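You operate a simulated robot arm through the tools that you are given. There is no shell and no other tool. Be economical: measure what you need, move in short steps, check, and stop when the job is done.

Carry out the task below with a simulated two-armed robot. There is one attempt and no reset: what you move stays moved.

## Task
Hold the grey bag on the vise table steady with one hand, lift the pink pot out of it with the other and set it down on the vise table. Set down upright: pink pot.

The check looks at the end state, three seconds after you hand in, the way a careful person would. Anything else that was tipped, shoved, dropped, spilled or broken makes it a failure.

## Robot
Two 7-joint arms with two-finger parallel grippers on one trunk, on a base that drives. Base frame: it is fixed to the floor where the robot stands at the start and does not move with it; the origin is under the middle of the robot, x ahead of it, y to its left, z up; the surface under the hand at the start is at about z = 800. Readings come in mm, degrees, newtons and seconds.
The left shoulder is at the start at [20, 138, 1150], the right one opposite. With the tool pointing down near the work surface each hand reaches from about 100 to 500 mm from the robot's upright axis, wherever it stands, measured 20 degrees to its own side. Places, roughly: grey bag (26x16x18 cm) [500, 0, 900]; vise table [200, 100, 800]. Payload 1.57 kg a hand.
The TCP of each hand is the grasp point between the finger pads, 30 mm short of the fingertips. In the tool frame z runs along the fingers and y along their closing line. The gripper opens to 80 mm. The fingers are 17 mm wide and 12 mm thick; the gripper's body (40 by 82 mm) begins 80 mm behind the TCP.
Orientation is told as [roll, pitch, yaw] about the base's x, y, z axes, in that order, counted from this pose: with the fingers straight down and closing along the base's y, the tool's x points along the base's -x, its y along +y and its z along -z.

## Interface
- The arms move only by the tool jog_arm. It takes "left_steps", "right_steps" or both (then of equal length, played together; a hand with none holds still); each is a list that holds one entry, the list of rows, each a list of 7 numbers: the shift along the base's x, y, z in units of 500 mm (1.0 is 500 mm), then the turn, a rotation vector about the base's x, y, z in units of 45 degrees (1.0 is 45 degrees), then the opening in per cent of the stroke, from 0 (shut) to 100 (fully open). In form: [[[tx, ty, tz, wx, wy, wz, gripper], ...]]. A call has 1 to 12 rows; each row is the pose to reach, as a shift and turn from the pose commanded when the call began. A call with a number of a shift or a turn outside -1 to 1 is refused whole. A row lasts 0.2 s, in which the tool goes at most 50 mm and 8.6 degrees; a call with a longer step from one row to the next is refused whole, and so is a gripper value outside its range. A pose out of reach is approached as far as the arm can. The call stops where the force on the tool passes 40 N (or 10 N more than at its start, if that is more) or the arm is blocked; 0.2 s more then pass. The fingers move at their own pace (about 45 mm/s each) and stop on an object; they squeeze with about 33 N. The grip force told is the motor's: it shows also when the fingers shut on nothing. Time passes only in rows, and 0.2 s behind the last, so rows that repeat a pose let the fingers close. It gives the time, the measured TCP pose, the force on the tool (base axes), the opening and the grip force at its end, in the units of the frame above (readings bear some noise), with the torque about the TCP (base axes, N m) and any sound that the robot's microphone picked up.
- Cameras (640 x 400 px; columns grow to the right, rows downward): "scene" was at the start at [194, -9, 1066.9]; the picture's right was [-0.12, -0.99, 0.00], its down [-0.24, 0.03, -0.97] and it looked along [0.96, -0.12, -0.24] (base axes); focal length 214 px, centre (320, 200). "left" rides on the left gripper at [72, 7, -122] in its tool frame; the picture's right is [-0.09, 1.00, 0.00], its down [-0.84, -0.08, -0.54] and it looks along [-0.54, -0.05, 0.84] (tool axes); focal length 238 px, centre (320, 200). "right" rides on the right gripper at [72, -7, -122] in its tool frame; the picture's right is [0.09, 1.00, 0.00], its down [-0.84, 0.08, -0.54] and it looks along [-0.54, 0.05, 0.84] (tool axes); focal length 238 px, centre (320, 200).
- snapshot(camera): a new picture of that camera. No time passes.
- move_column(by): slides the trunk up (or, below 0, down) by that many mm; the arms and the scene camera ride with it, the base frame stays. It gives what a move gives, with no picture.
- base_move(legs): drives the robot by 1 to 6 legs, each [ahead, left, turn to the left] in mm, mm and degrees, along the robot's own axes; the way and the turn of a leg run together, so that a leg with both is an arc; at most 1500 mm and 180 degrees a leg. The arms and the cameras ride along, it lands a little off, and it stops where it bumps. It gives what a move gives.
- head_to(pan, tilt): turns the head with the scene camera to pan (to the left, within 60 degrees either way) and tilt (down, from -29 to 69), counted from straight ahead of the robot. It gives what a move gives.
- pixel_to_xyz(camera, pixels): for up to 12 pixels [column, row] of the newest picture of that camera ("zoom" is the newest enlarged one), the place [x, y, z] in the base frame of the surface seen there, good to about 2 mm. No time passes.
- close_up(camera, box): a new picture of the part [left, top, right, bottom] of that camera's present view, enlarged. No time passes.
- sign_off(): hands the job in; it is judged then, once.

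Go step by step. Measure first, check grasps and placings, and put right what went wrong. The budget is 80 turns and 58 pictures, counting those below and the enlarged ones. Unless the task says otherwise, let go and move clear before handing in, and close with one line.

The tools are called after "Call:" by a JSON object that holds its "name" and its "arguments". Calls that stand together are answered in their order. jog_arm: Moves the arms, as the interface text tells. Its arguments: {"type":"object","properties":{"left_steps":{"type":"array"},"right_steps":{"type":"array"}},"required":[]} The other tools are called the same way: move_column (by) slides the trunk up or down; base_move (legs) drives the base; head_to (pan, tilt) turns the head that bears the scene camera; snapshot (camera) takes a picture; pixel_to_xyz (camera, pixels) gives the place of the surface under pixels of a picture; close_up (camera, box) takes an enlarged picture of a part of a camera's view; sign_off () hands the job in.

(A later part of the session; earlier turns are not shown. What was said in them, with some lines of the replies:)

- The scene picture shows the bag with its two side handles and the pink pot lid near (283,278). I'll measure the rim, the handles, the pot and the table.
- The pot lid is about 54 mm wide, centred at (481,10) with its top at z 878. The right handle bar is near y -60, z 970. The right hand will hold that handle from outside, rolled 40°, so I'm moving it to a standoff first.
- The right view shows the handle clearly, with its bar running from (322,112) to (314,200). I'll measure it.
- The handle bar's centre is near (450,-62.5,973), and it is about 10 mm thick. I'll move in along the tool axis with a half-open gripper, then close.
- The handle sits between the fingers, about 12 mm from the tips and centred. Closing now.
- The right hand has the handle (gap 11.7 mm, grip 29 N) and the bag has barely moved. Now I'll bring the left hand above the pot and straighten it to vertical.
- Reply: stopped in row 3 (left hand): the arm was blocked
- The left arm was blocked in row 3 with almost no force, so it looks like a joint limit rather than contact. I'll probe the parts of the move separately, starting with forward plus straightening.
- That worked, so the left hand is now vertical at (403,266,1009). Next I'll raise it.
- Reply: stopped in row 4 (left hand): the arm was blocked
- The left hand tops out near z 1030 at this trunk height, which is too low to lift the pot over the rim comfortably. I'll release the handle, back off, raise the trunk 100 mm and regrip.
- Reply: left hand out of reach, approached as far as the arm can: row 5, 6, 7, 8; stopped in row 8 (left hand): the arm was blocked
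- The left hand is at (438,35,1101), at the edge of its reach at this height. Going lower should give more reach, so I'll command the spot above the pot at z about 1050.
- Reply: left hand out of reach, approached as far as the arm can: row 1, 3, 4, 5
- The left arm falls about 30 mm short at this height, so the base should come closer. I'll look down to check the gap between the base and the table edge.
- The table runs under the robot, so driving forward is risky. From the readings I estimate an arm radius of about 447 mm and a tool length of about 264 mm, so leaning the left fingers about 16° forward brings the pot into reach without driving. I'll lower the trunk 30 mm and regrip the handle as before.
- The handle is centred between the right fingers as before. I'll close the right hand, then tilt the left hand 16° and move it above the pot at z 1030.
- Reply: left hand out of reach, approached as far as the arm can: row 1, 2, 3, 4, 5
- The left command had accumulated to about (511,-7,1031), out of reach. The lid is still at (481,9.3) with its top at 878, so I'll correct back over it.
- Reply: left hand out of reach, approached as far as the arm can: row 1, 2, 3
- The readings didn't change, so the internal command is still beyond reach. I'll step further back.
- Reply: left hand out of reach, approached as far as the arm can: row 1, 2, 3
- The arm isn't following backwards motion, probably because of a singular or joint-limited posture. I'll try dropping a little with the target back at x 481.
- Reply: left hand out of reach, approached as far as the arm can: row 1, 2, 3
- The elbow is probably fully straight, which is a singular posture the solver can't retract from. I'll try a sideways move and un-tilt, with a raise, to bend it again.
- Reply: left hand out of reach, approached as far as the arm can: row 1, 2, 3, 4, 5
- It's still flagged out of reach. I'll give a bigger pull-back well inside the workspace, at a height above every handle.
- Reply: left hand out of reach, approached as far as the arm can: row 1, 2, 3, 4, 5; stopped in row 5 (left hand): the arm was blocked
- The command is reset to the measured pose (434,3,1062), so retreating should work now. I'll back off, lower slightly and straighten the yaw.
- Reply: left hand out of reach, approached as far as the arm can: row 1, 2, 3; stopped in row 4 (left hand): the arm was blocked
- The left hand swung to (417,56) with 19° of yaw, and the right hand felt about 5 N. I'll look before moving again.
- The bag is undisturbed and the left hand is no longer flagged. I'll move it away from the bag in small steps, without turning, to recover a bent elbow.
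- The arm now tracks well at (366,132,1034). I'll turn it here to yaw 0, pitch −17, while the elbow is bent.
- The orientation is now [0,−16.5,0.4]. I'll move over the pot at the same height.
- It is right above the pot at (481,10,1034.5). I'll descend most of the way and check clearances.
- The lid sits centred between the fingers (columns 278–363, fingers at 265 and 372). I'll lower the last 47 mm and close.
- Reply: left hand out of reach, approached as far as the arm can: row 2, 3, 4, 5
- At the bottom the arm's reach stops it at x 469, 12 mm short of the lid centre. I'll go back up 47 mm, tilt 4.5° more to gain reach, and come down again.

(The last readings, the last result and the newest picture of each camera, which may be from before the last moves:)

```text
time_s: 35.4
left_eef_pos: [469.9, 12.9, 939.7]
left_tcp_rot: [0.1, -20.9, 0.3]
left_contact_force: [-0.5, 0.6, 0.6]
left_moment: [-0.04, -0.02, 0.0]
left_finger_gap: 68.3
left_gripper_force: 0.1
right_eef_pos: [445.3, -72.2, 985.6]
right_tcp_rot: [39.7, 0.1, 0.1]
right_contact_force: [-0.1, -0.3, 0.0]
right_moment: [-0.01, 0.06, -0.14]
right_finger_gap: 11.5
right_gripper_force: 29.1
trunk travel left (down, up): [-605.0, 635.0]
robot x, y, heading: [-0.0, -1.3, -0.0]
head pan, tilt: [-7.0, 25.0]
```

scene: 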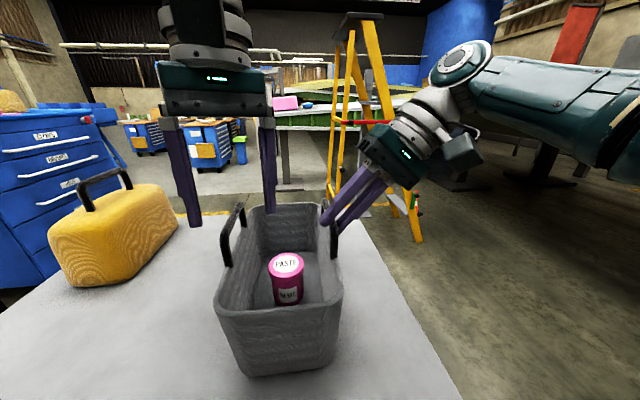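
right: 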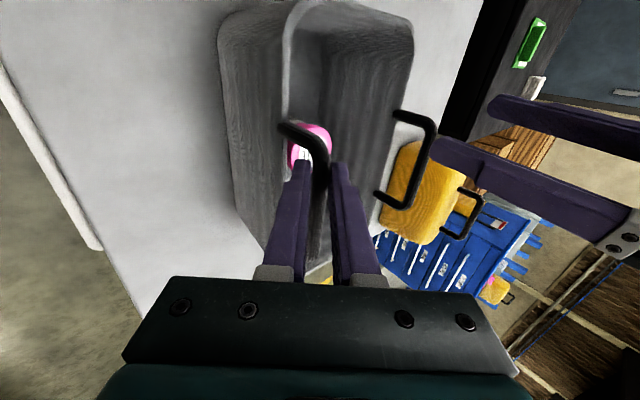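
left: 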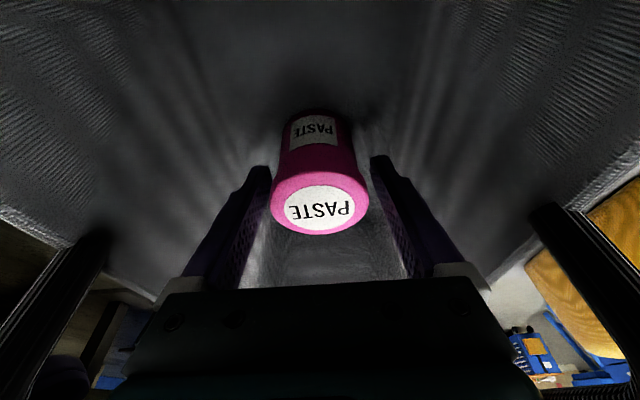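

The command follows the reached pose, now (470,13,940) at pitch −20.9. I'll correct x and y, then descend to z 872.

Call:
{"name": "jog_arm", "arguments": {"left_steps": [[[0.022, -0.006, -0.01, 0, 0, 0, 85], [0.022, -0.006, -0.05, 0, 0, 0, 85], [0.022, -0.006, -0.09, 0, 0, 0, 85], [0.022, -0.006, -0.115, 0, 0, 0, 85], [0.022, -0.006, -0.135, 0, 0, 0, 85], [0.022, -0.006, -0.135, 0, 0, 0, 85]]]}}

Call:
{"name": "snapshot", "arguments": {"camera": "left"}}

Call:
{"name": "close_up", "arguments": {"camera": "scene", "box": [180, 160, 420, 340]}}

```text
time_s: 36.8
left_eef_pos: [481.6, 9.1, 872.2]
left_tcp_rot: [0.1, -20.9, 0.3]
left_contact_force: [-0.2, -0.3, 0.3]
left_moment: [-0.02, -0.01, -0.01]
left_finger_gap: 68.0
left_gripper_force: 0.1
right_eef_pos: [448.6, -71.1, 987.8]
right_tcp_rot: [39.8, -0.1, 0.0]
right_contact_force: [-0.1, -0.7, 0.0]
right_moment: [-0.07, 0.08, -0.19]
right_finger_gap: 11.5
right_gripper_force: 28.8
trunk travel left (down, up): [-605.0, 635.0]
robot x, y, heading: [0.2, 0.3, -0.2]
head pan, tilt: [-7.0, 25.0]
```

```text
31 pictures are left
```

left: 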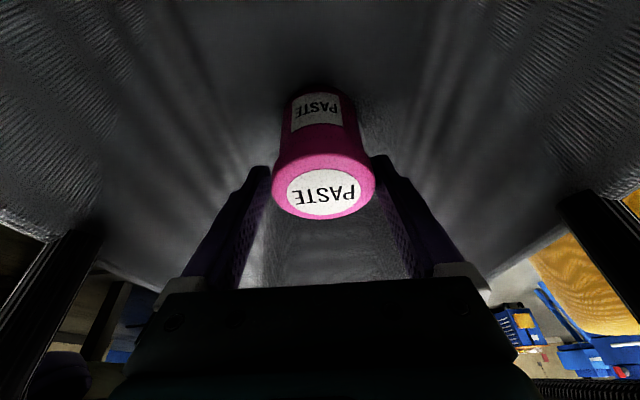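

```text
2.22 times, centred on (300, 250) of scene
```

zoom: 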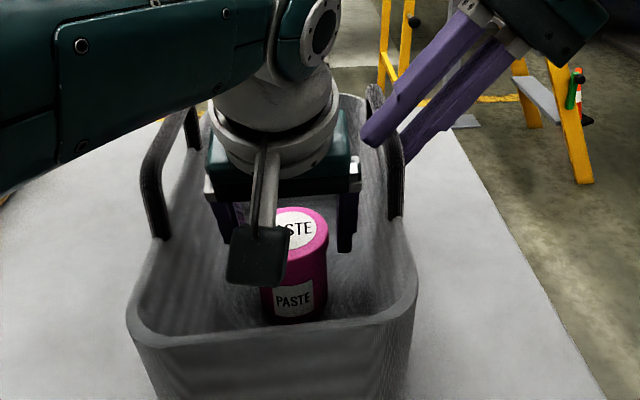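

The TCP is at the lid centre (481.6,9.1,872) with no contact force. Closing the left hand.

Call:
{"name": "jog_arm", "arguments": {"left_steps": [[[0, 0, 0, 0, 0, 0, 75], [0, 0, 0, 0, 0, 0, 65], [0, 0, 0, 0, 0, 0, 55], [0, 0, 0, 0, 0, 0, 50], [0, 0, 0, 0, 0, 0, 50], [0, 0, 0, 0, 0, 0, 50]]]}}

Call:
{"name": "snapshot", "arguments": {"camera": "left"}}

```text
time_s: 38.1
left_eef_pos: [481.3, 9.8, 873.0]
left_tcp_rot: [0.0, -20.9, 0.4]
left_contact_force: [-0.3, -0.3, 0.4]
left_moment: [-0.03, -0.03, -0.04]
left_finger_gap: 59.0
left_gripper_force: 32.7
right_eef_pos: [447.1, -71.9, 986.9]
right_tcp_rot: [39.8, 0.0, -0.1]
right_contact_force: [0.3, -0.6, 1.0]
right_moment: [-0.05, 0.16, -0.11]
right_finger_gap: 11.7
right_gripper_force: 29.4
trunk travel left (down, up): [-605.0, 635.0]
robot x, y, heading: [1.7, -0.3, -0.1]
head pan, tilt: [-7.0, 25.0]
```

```text
29 pictures are left
```

left: 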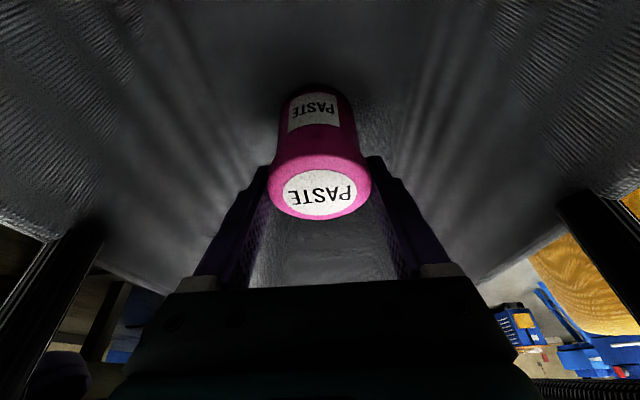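

Gripped on the lid (gap 59 mm, 32.7 N). I'll lift straight up, slowly at first.

Call:
{"name": "jog_arm", "arguments": {"left_steps": [[[0, 0, 0.01, 0, 0, 0, 45], [0, 0, 0.025, 0, 0, 0, 45], [0, 0, 0.045, 0, 0, 0, 45], [0, 0, 0.07, 0, 0, 0, 45], [0, 0, 0.1, 0, 0, 0, 45], [0, 0, 0.14, 0, 0, 0, 45], [0, 0, 0.19, 0, 0, 0, 45], [0, 0, 0.24, 0, 0, 0, 45], [0, 0, 0.29, 0, 0, 0, 45], [0, 0, 0.34, 0, 0, 0, 45], [0, 0, 0.34, 0, 0, 0, 45]]]}}

Call:
{"name": "snapshot", "arguments": {"camera": "scene"}}

Call:
{"name": "snapshot", "arguments": {"camera": "left"}}

```text
time_s: 40.5
left_eef_pos: [480.7, 9.4, 1044.3]
left_tcp_rot: [0.0, -20.9, 0.3]
left_contact_force: [-1.7, -0.2, -1.3]
left_moment: [0.01, 0.01, 0.04]
left_finger_gap: 59.1
left_gripper_force: 32.9
right_eef_pos: [447.3, -71.5, 985.7]
right_tcp_rot: [39.6, 0.0, -0.1]
right_contact_force: [1.0, 0.5, 0.6]
right_moment: [-0.04, 0.11, -0.16]
right_finger_gap: 11.6
right_gripper_force: 29.1
trunk travel left (down, up): [-605.0, 635.0]
robot x, y, heading: [-2.3, 1.7, 0.0]
head pan, tilt: [-7.0, 25.0]
```

```text
28 pictures are left
```

scene: 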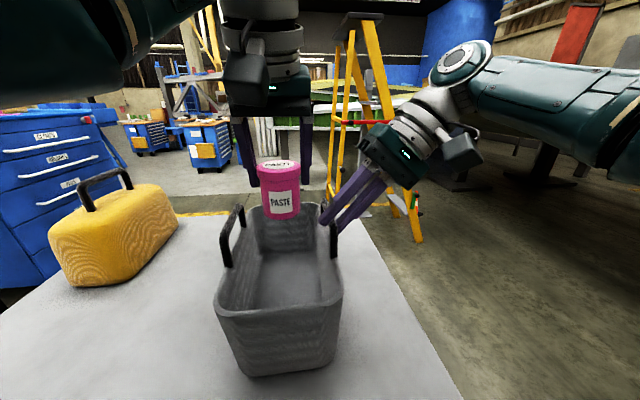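

```text
27 pictures are left
```

left: 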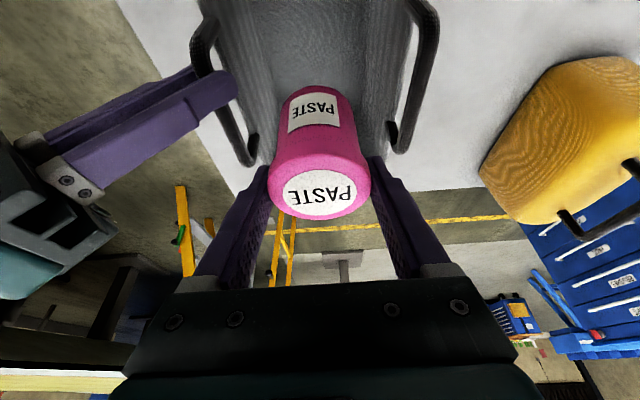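

The pot is out, upright, with its base above the handles. I'll carry it back over the front rim, then left to clear table near (335,195), and measure how near the yellow bag is.

Call:
{"name": "jog_arm", "arguments": {"left_steps": [[[-0.06, 0, 0.01, 0, 0, 0, 45], [-0.13, 0, 0.01, 0, 0, 0, 45], [-0.2, 0, 0.01, 0, 0, 0, 45], [-0.26, 0.03, 0.01, 0, 0, 0, 45], [-0.3, 0.09, 0, 0, 0, 0, 45], [-0.3, 0.16, 0, 0, 0, 0, 45], [-0.3, 0.23, 0, 0, 0, 0, 45], [-0.3, 0.3, 0, 0, 0, 0, 45], [-0.3, 0.35, 0, 0, 0, 0, 45], [-0.3, 0.37, 0, 0, 0, 0, 45], [-0.3, 0.37, 0, 0, 0, 0, 45]]]}}

Call:
{"name": "pixel_to_xyz", "arguments": {"camera": "scene", "pixels": [[80, 280], [60, 275], [150, 252], [130, 330], [180, 300]]}}

Call:
{"name": "snapshot", "arguments": {"camera": "left"}}

```text
time_s: 43.0
left_eef_pos: [363.8, 216.1, 978.8]
left_tcp_rot: [3.9, -21.0, 0.1]
left_contact_force: [-0.2, -0.2, -1.5]
left_moment: [0.0, 0.0, -0.02]
left_finger_gap: 57.2
left_gripper_force: 33.0
left hand out of reach, approached as far as the arm can: row 2, 3, 4, 5, 6, 7, 8, 9, 10, 11
right_eef_pos: [447.0, -72.6, 986.5]
right_tcp_rot: [39.7, 0.0, -0.1]
right_contact_force: [2.4, -0.8, 0.0]
right_moment: [-0.04, 0.17, -0.16]
right_finger_gap: 11.5
right_gripper_force: 28.8
trunk travel left (down, up): [-605.0, 635.0]
robot x, y, heading: [1.3, -3.1, 0.1]
head pan, tilt: [-7.0, 25.0]
```

```text
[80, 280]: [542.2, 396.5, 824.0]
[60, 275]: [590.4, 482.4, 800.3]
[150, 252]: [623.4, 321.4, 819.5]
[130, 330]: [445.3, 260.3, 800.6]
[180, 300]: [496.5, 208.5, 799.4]
```

```text
26 pictures are left
```

left: 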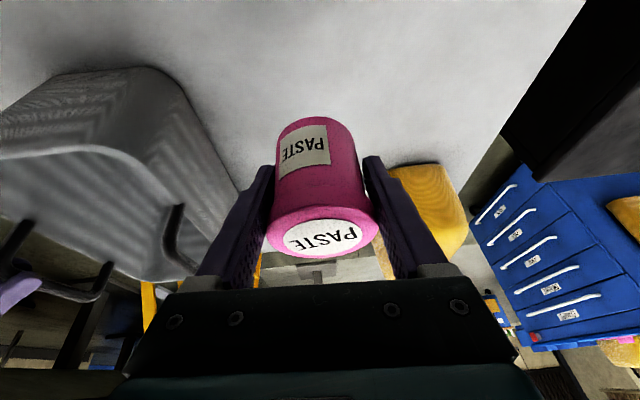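

The arm flagged out of reach along the way and dipped to z 979, and the pot seems shifted in the grip (lid now at row 237, was 197). Checking the scene.

Call:
{"name": "head_to", "arguments": {"pan": 12, "tilt": 38}}

Call:
{"name": "snapshot", "arguments": {"camera": "scene"}}

Call:
{"name": "pixel_to_xyz", "arguments": {"camera": "left", "pixels": [[322, 237], [290, 235], [350, 232], [320, 222], [322, 252], [315, 190], [310, 150], [308, 125]]}}

```text
time_s: 43.8
left_eef_pos: [363.6, 216.5, 980.2]
left_tcp_rot: [3.3, -21.2, 0.8]
left_contact_force: [0.0, 0.3, -1.0]
left_moment: [-0.01, 0.01, 0.02]
left_finger_gap: 57.5
left_gripper_force: 32.6
right_eef_pos: [447.6, -71.7, 987.2]
right_tcp_rot: [39.7, 0.1, -0.1]
right_contact_force: [1.0, -0.6, -0.5]
right_moment: [-0.02, 0.09, -0.2]
right_finger_gap: 11.5
right_gripper_force: 29.0
trunk travel left (down, up): [-605.0, 635.0]
robot x, y, heading: [0.9, 0.0, 0.1]
head pan, tilt: [12.0, 38.0]
```

```text
25 pictures are left
```

scene: 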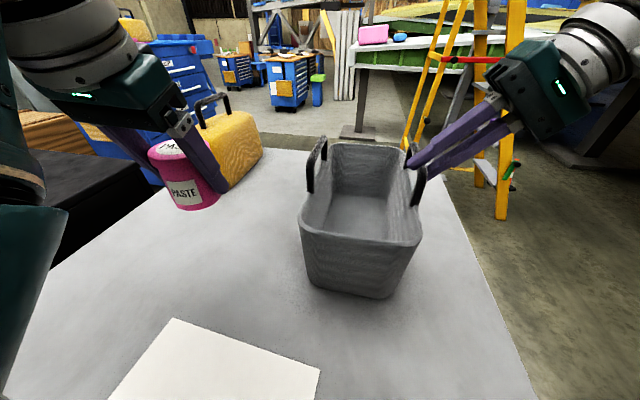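

```text
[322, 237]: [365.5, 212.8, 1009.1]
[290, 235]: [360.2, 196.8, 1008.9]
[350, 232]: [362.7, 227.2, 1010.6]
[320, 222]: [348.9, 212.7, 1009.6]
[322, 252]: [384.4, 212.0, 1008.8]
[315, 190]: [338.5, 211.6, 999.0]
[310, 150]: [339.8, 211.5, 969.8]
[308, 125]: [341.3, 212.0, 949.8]
```

The pot slid up about 24 mm in the grip: the lid top is at 1009 with the TCP at 980, so it must have brushed something. It is level to within about 3°. Checking that the bag did not move.

Call:
{"name": "pixel_to_xyz", "arguments": {"camera": "scene", "pixels": [[302, 232], [419, 240], [310, 170], [322, 142], [365, 293], [330, 283], [400, 285], [332, 143], [345, 225]]}}

Call:
{"name": "close_up", "arguments": {"camera": "scene", "box": [270, 110, 470, 310]}}

Call:
{"name": "snapshot", "arguments": {"camera": "right"}}

```text
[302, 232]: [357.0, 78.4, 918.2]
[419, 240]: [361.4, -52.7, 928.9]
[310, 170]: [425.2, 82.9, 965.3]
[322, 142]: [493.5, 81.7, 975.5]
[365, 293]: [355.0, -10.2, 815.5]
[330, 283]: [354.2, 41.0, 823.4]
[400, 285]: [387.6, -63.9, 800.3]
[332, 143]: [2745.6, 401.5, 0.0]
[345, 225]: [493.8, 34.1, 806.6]
```

```text
2.00 times, centred on (370, 210) of scene
```

zoom: 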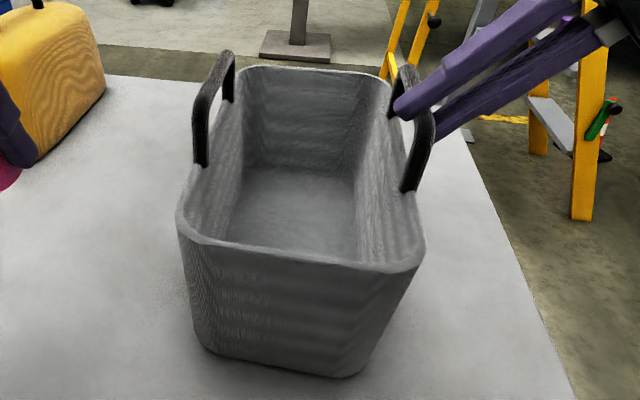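

```text
23 pictures are left
```

right: 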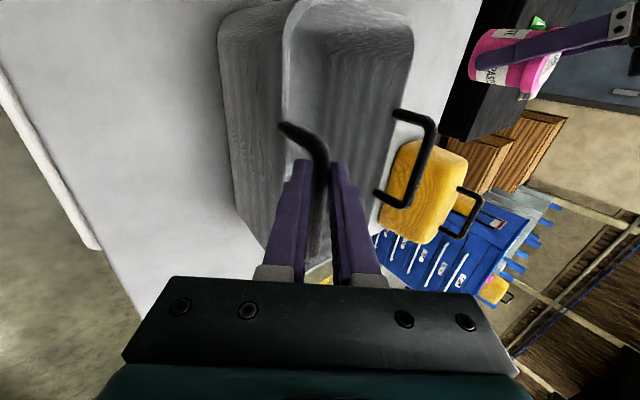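

The bag is where it was, and the table below the pot is clear. I'll level the roll and begin lowering in small steps.

Call:
{"name": "jog_arm", "arguments": {"left_steps": [[[0.01, 0, -0.01, -0.04, 0, -0.01, 45], [0.02, 0, -0.03, -0.073, 0, -0.015, 45], [0.02, 0, -0.06, -0.073, 0, -0.015, 45], [0.02, 0, -0.09, -0.073, 0, -0.015, 45], [0.02, 0, -0.12, -0.073, 0, -0.015, 45], [0.02, 0, -0.12, -0.073, 0, -0.015, 45]]]}}

Call:
{"name": "snapshot", "arguments": {"camera": "left"}}

Call:
{"name": "snapshot", "arguments": {"camera": "scene"}}

```text
time_s: 45.2
left_eef_pos: [374.6, 204.1, 923.9]
left_tcp_rot: [-2.2, -21.4, 1.0]
left_contact_force: [0.6, 0.9, -2.4]
left_moment: [0.03, 0.0, 0.04]
left_finger_gap: 57.4
left_gripper_force: 33.3
right_eef_pos: [446.8, -72.0, 985.7]
right_tcp_rot: [39.7, 0.1, 0.0]
right_contact_force: [0.7, -0.1, -0.3]
right_moment: [-0.04, 0.12, -0.14]
right_finger_gap: 11.7
right_gripper_force: 28.6
trunk travel left (down, up): [-605.0, 635.0]
robot x, y, heading: [0.7, -2.9, 0.1]
head pan, tilt: [12.0, 38.0]
```

```text
22 pictures are left
```

left: 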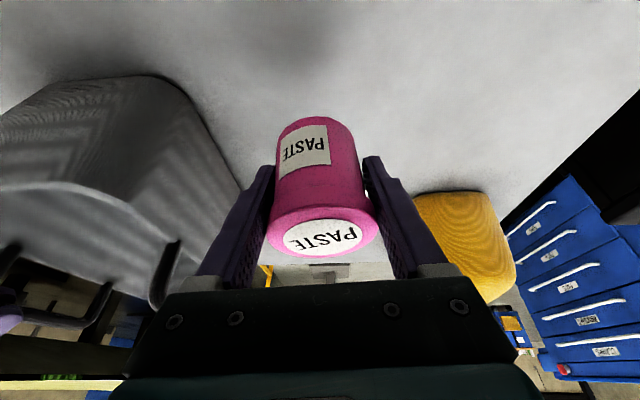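

```text
21 pictures are left
```

scene: 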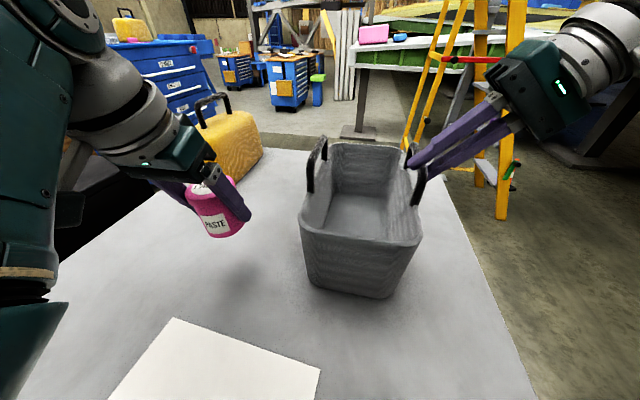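

The tool roll is now −2.2°. I'll measure the lid plane before the final lowering.

Call:
{"name": "pixel_to_xyz", "arguments": {"camera": "left", "pixels": [[288, 240], [355, 232], [320, 222], [322, 252], [300, 225], [345, 246], [315, 190], [308, 130]]}}

Call:
{"name": "jog_arm", "arguments": {"left_steps": [[[0.0, 0, -0.01, 0.02, 0, 0, 45], [0.0, 0, -0.03, 0.045, 0, 0, 45], [0.0, 0, -0.06, 0.045, 0, 0, 45], [0.0, 0, -0.09, 0.045, 0, 0, 45], [0.0, 0, -0.12, 0.045, 0, 0, 45], [0.0, 0, -0.12, 0.045, 0, 0, 45]]]}}

Call:
{"name": "snapshot", "arguments": {"camera": "left"}}

```text
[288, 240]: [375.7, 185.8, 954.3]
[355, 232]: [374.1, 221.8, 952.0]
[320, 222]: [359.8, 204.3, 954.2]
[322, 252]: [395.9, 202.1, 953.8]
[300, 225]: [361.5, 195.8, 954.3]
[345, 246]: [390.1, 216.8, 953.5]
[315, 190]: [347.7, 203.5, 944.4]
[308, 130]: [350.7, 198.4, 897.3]
```

```text
time_s: 46.6
left_eef_pos: [371.5, 191.5, 860.9]
left_tcp_rot: [-1.4, -20.8, 0.1]
left_contact_force: [-0.8, -0.2, -1.2]
left_moment: [0.01, -0.02, 0.01]
left_finger_gap: 57.4
left_gripper_force: 33.5
right_eef_pos: [446.8, -71.1, 986.7]
right_tcp_rot: [39.7, 0.1, -0.1]
right_contact_force: [1.0, 0.0, -0.3]
right_moment: [-0.06, 0.11, -0.13]
right_finger_gap: 11.3
right_gripper_force: 29.3
trunk travel left (down, up): [-605.0, 635.0]
robot x, y, heading: [2.4, -0.6, -0.3]
head pan, tilt: [12.0, 38.0]
```

```text
20 pictures are left
```

left: 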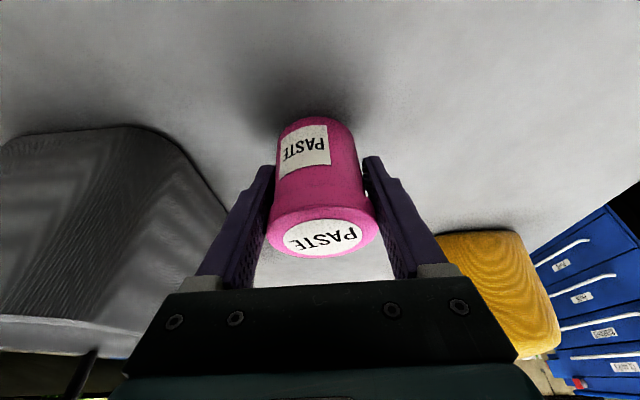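

The pot base is about 17 mm above the table. I'll fix the last 1.4° of roll and lower gently to first contact.

Call:
{"name": "jog_arm", "arguments": {"left_steps": [[[0.0, 0, 0.0, 0.03, 0, 0, 45], [0.0, 0, -0.01, 0.03, 0, 0, 45], [0.0, 0, -0.018, 0.03, 0, 0, 45], [0.0, 0, -0.025, 0.03, 0, 0, 45], [0.0, 0, -0.03, 0.03, 0, 0, 45], [0.0, 0, -0.03, 0.03, 0, 0, 45]]]}}

Call:
{"name": "snapshot", "arguments": {"camera": "left"}}

Call:
{"name": "pixel_to_xyz", "arguments": {"camera": "left", "pixels": [[288, 240], [355, 232], [320, 222], [322, 250], [310, 120], [310, 135]]}}

Call:
{"name": "close_up", "arguments": {"camera": "scene", "box": [130, 150, 330, 310]}}

```text
time_s: 48.0
left_eef_pos: [371.9, 194.2, 845.6]
left_tcp_rot: [0.0, -20.9, -0.4]
left_contact_force: [-0.2, 0.5, -1.4]
left_moment: [0.02, 0.0, 0.03]
left_finger_gap: 57.3
left_gripper_force: 33.6
right_eef_pos: [447.0, -73.2, 985.9]
right_tcp_rot: [39.6, 0.1, 0.0]
right_contact_force: [0.4, -0.2, 0.7]
right_moment: [-0.04, 0.14, -0.14]
right_finger_gap: 11.4
right_gripper_force: 29.1
trunk travel left (down, up): [-605.0, 635.0]
robot x, y, heading: [-3.8, -3.1, 0.1]
head pan, tilt: [12.0, 38.0]
```

```text
19 pictures are left
```

left: 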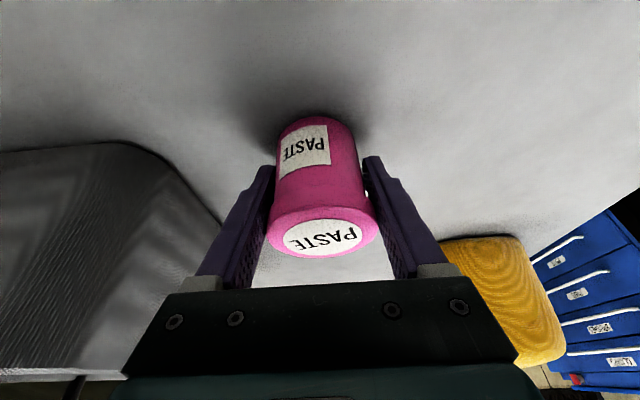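

```text
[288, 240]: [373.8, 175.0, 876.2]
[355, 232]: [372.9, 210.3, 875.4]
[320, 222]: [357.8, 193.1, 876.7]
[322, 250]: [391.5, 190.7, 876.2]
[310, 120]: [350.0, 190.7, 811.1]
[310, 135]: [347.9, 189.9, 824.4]
```

```text
2.50 times, centred on (230, 230) of scene
```

zoom: 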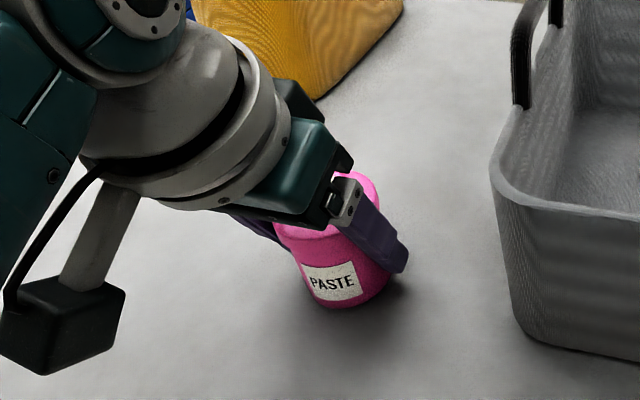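

The lid is level at z 876, so the pot is about 3 mm above the table. I'll lower in 1 mm steps until the force rises.

Call:
{"name": "jog_arm", "arguments": {"left_steps": [[[0, 0, -0.002, 0, 0, 0, 45], [0, 0, -0.004, 0, 0, 0, 45], [0, 0, -0.006, 0, 0, 0, 45], [0, 0, -0.007, 0, 0, 0, 45], [0, 0, -0.007, 0, 0, 0, 45]]]}}

```text
time_s: 49.2
left_eef_pos: [372.0, 193.7, 843.3]
left_tcp_rot: [0.1, -21.0, -0.4]
left_contact_force: [-2.9, -1.1, 4.9]
left_moment: [0.09, -0.01, 0.01]
left_finger_gap: 57.4
left_gripper_force: 33.3
right_eef_pos: [446.8, -71.2, 987.0]
right_tcp_rot: [39.8, 0.1, -0.1]
right_contact_force: [0.5, 0.0, 0.3]
right_moment: [-0.03, 0.09, -0.2]
right_finger_gap: 11.6
right_gripper_force: 28.5
trunk travel left (down, up): [-605.0, 635.0]
robot x, y, heading: [2.4, -1.2, 0.1]
head pan, tilt: [12.0, 38.0]
```

The vertical force rose to +4.9 N, so the pot is on the table. Opening slowly.

Call:
{"name": "jog_arm", "arguments": {"left_steps": [[[0, 0, 0, 0, 0, 0, 72], [0, 0, 0, 0, 0, 0, 76], [0, 0, 0, 0, 0, 0, 82], [0, 0, 0, 0, 0, 0, 88], [0, 0, 0, 0, 0, 0, 90], [0, 0, 0, 0, 0, 0, 90]]]}}

Call:
{"name": "snapshot", "arguments": {"camera": "left"}}

Call:
{"name": "pixel_to_xyz", "arguments": {"camera": "left", "pixels": [[288, 240], [355, 232], [320, 222], [322, 250]]}}

```text
time_s: 50.6
left_eef_pos: [371.7, 193.5, 842.5]
left_tcp_rot: [0.1, -20.9, -0.5]
left_contact_force: [0.2, 0.4, -0.8]
left_moment: [0.02, -0.01, -0.02]
left_finger_gap: 71.8
left_gripper_force: 0.1
right_eef_pos: [447.8, -71.7, 988.0]
right_tcp_rot: [39.8, 0.2, 0.0]
right_contact_force: [0.3, -0.2, -0.4]
right_moment: [-0.01, 0.16, -0.13]
right_finger_gap: 11.3
right_gripper_force: 29.5
trunk travel left (down, up): [-605.0, 635.0]
robot x, y, heading: [2.2, 4.4, 0.1]
head pan, tilt: [12.0, 38.0]
```

```text
17 pictures are left
```

left: 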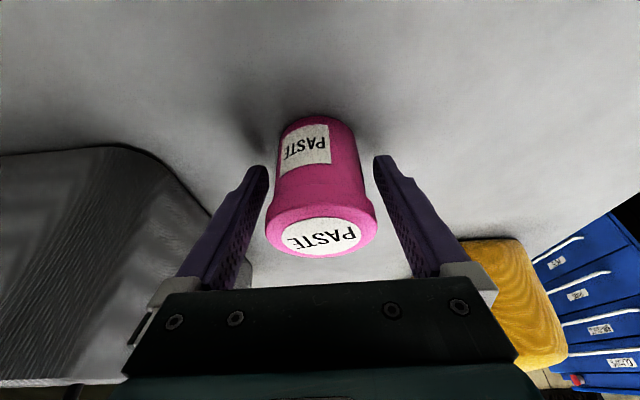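

```text
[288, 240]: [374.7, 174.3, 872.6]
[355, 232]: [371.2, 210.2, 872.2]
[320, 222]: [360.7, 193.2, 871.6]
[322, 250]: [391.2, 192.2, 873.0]
```

The pot stands upright and free (lid level at 872). I'll open fully and rise in small steps, watching for sideways drift.

Call:
{"name": "jog_arm", "arguments": {"left_steps": [[[0, 0, 0, 0, 0, 0, 100], [0, 0, 0, 0, 0, 0, 100], [0, -0.002, 0.01, 0, 0, 0, 100], [0, -0.002, 0.025, 0, 0, 0, 100], [0, -0.002, 0.04, 0, 0, 0, 100], [0, -0.002, 0.04, 0, 0, 0, 100]]]}}

```text
time_s: 52.0
left_eef_pos: [372.0, 192.9, 863.0]
left_tcp_rot: [0.1, -20.9, -0.4]
left_contact_force: [-0.1, -1.2, 0.2]
left_moment: [0.02, 0.01, 0.0]
left_finger_gap: 79.7
left_gripper_force: 0.1
right_eef_pos: [447.1, -70.9, 987.0]
right_tcp_rot: [39.7, 0.1, 0.0]
right_contact_force: [1.1, -0.7, -1.1]
right_moment: [-0.05, 0.12, -0.15]
right_finger_gap: 11.2
right_gripper_force: 29.2
trunk travel left (down, up): [-605.0, 635.0]
robot x, y, heading: [-4.4, -3.1, -0.2]
head pan, tilt: [12.0, 38.0]
```

There is no drift. Continuing up.

Call:
{"name": "jog_arm", "arguments": {"left_steps": [[[0, 0, 0.02, 0, 0, 0, 100], [0, 0, 0.04, 0, 0, 0, 100], [0, 0, 0.06, 0, 0, 0, 100], [0, 0, 0.08, 0, 0, 0, 100], [0, 0, 0.1, 0, 0, 0, 100], [0, 0, 0.12, 0, 0, 0, 100], [0, 0, 0.15, 0, 0, 0, 100], [0, 0, 0.18, 0, 0, 0, 100], [0, 0, 0.18, 0, 0, 0, 100]]]}}

Call:
{"name": "snapshot", "arguments": {"camera": "scene"}}

```text
time_s: 54.0
left_eef_pos: [371.3, 193.3, 951.9]
left_tcp_rot: [0.1, -20.9, -0.4]
left_contact_force: [0.3, -1.7, -0.2]
left_moment: [-0.01, 0.0, -0.01]
left_finger_gap: 79.9
left_gripper_force: 0.1
right_eef_pos: [447.4, -72.4, 987.1]
right_tcp_rot: [39.8, 0.2, 0.1]
right_contact_force: [1.1, -0.4, 0.1]
right_moment: [-0.03, 0.13, -0.18]
right_finger_gap: 11.5
right_gripper_force: 28.6
trunk travel left (down, up): [-605.0, 635.0]
robot x, y, heading: [-1.1, 0.7, 0.0]
head pan, tilt: [12.0, 38.0]
```

```text
16 pictures are left
```

scene: 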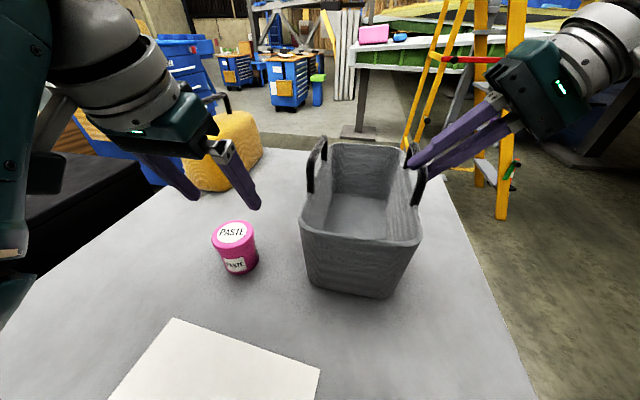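

The pot stands upright on the table and the left hand is clear. I'll open the right hand and back it off along its own axis.

Call:
{"name": "jog_arm", "arguments": {"right_steps": [[[0, 0, 0, 0, 0, 0, 25], [0, 0, 0, 0, 0, 0, 50], [0, 0, 0, 0, 0, 0, 50], [0, -0.03, 0.035, 0, 0, 0, 50], [0, -0.06, 0.07, 0, 0, 0, 50], [0, -0.09, 0.105, 0, 0, 0, 50], [0, -0.12, 0.14, 0, 0, 0, 50], [0, -0.12, 0.14, 0, 0, 0, 50]]]}}

Call:
{"name": "snapshot", "arguments": {"camera": "scene"}}

Call:
{"name": "pixel_to_xyz", "arguments": {"camera": "scene", "pixels": [[302, 232], [419, 240], [322, 142], [345, 225], [233, 232], [220, 235], [246, 230]]}}

```text
time_s: 55.8
left_eef_pos: [372.3, 193.6, 952.3]
left_tcp_rot: [0.1, -20.9, -0.4]
left_contact_force: [0.2, 0.4, 0.2]
left_moment: [0.01, 0.04, -0.02]
left_finger_gap: 79.8
left_gripper_force: 0.1
right_eef_pos: [447.5, -132.9, 1056.7]
right_tcp_rot: [39.8, 0.1, -0.1]
right_contact_force: [0.9, 1.1, -1.0]
right_moment: [-0.01, -0.02, -0.01]
right_finger_gap: 40.1
right_gripper_force: 0.1
trunk travel left (down, up): [-605.0, 635.0]
robot x, y, heading: [1.8, -1.2, 0.3]
head pan, tilt: [12.0, 38.0]
```

```text
15 pictures are left
```

scene: 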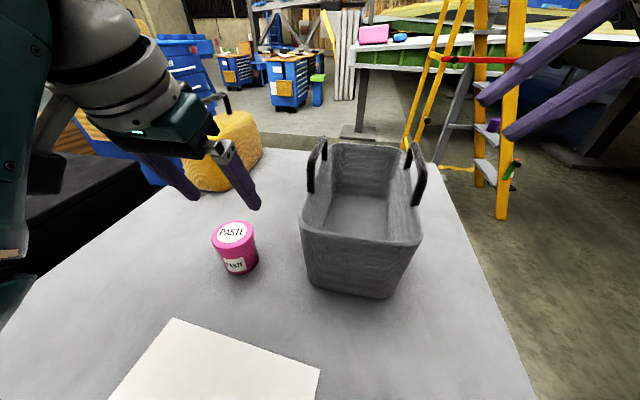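

```text
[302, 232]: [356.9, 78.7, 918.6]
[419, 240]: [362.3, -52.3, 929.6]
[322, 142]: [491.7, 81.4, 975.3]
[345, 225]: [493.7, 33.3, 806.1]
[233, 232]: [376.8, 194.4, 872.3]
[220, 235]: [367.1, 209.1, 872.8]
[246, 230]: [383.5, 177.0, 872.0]
```

The bag's measured points are unchanged, the pot stands level on the table (lid at z 872), and both hands are clear. Handing in.

Call:
{"name": "sign_off", "arguments": {}}

```text
The job is handed in.
```

The pink pot is out of the grey bag and standing upright on the vise table. The bag is where it started, nothing else was disturbed, and both hands are clear. The pot slid up about 24 mm in the grip on the way out, so it probably brushed something, but I found no sign of damage.
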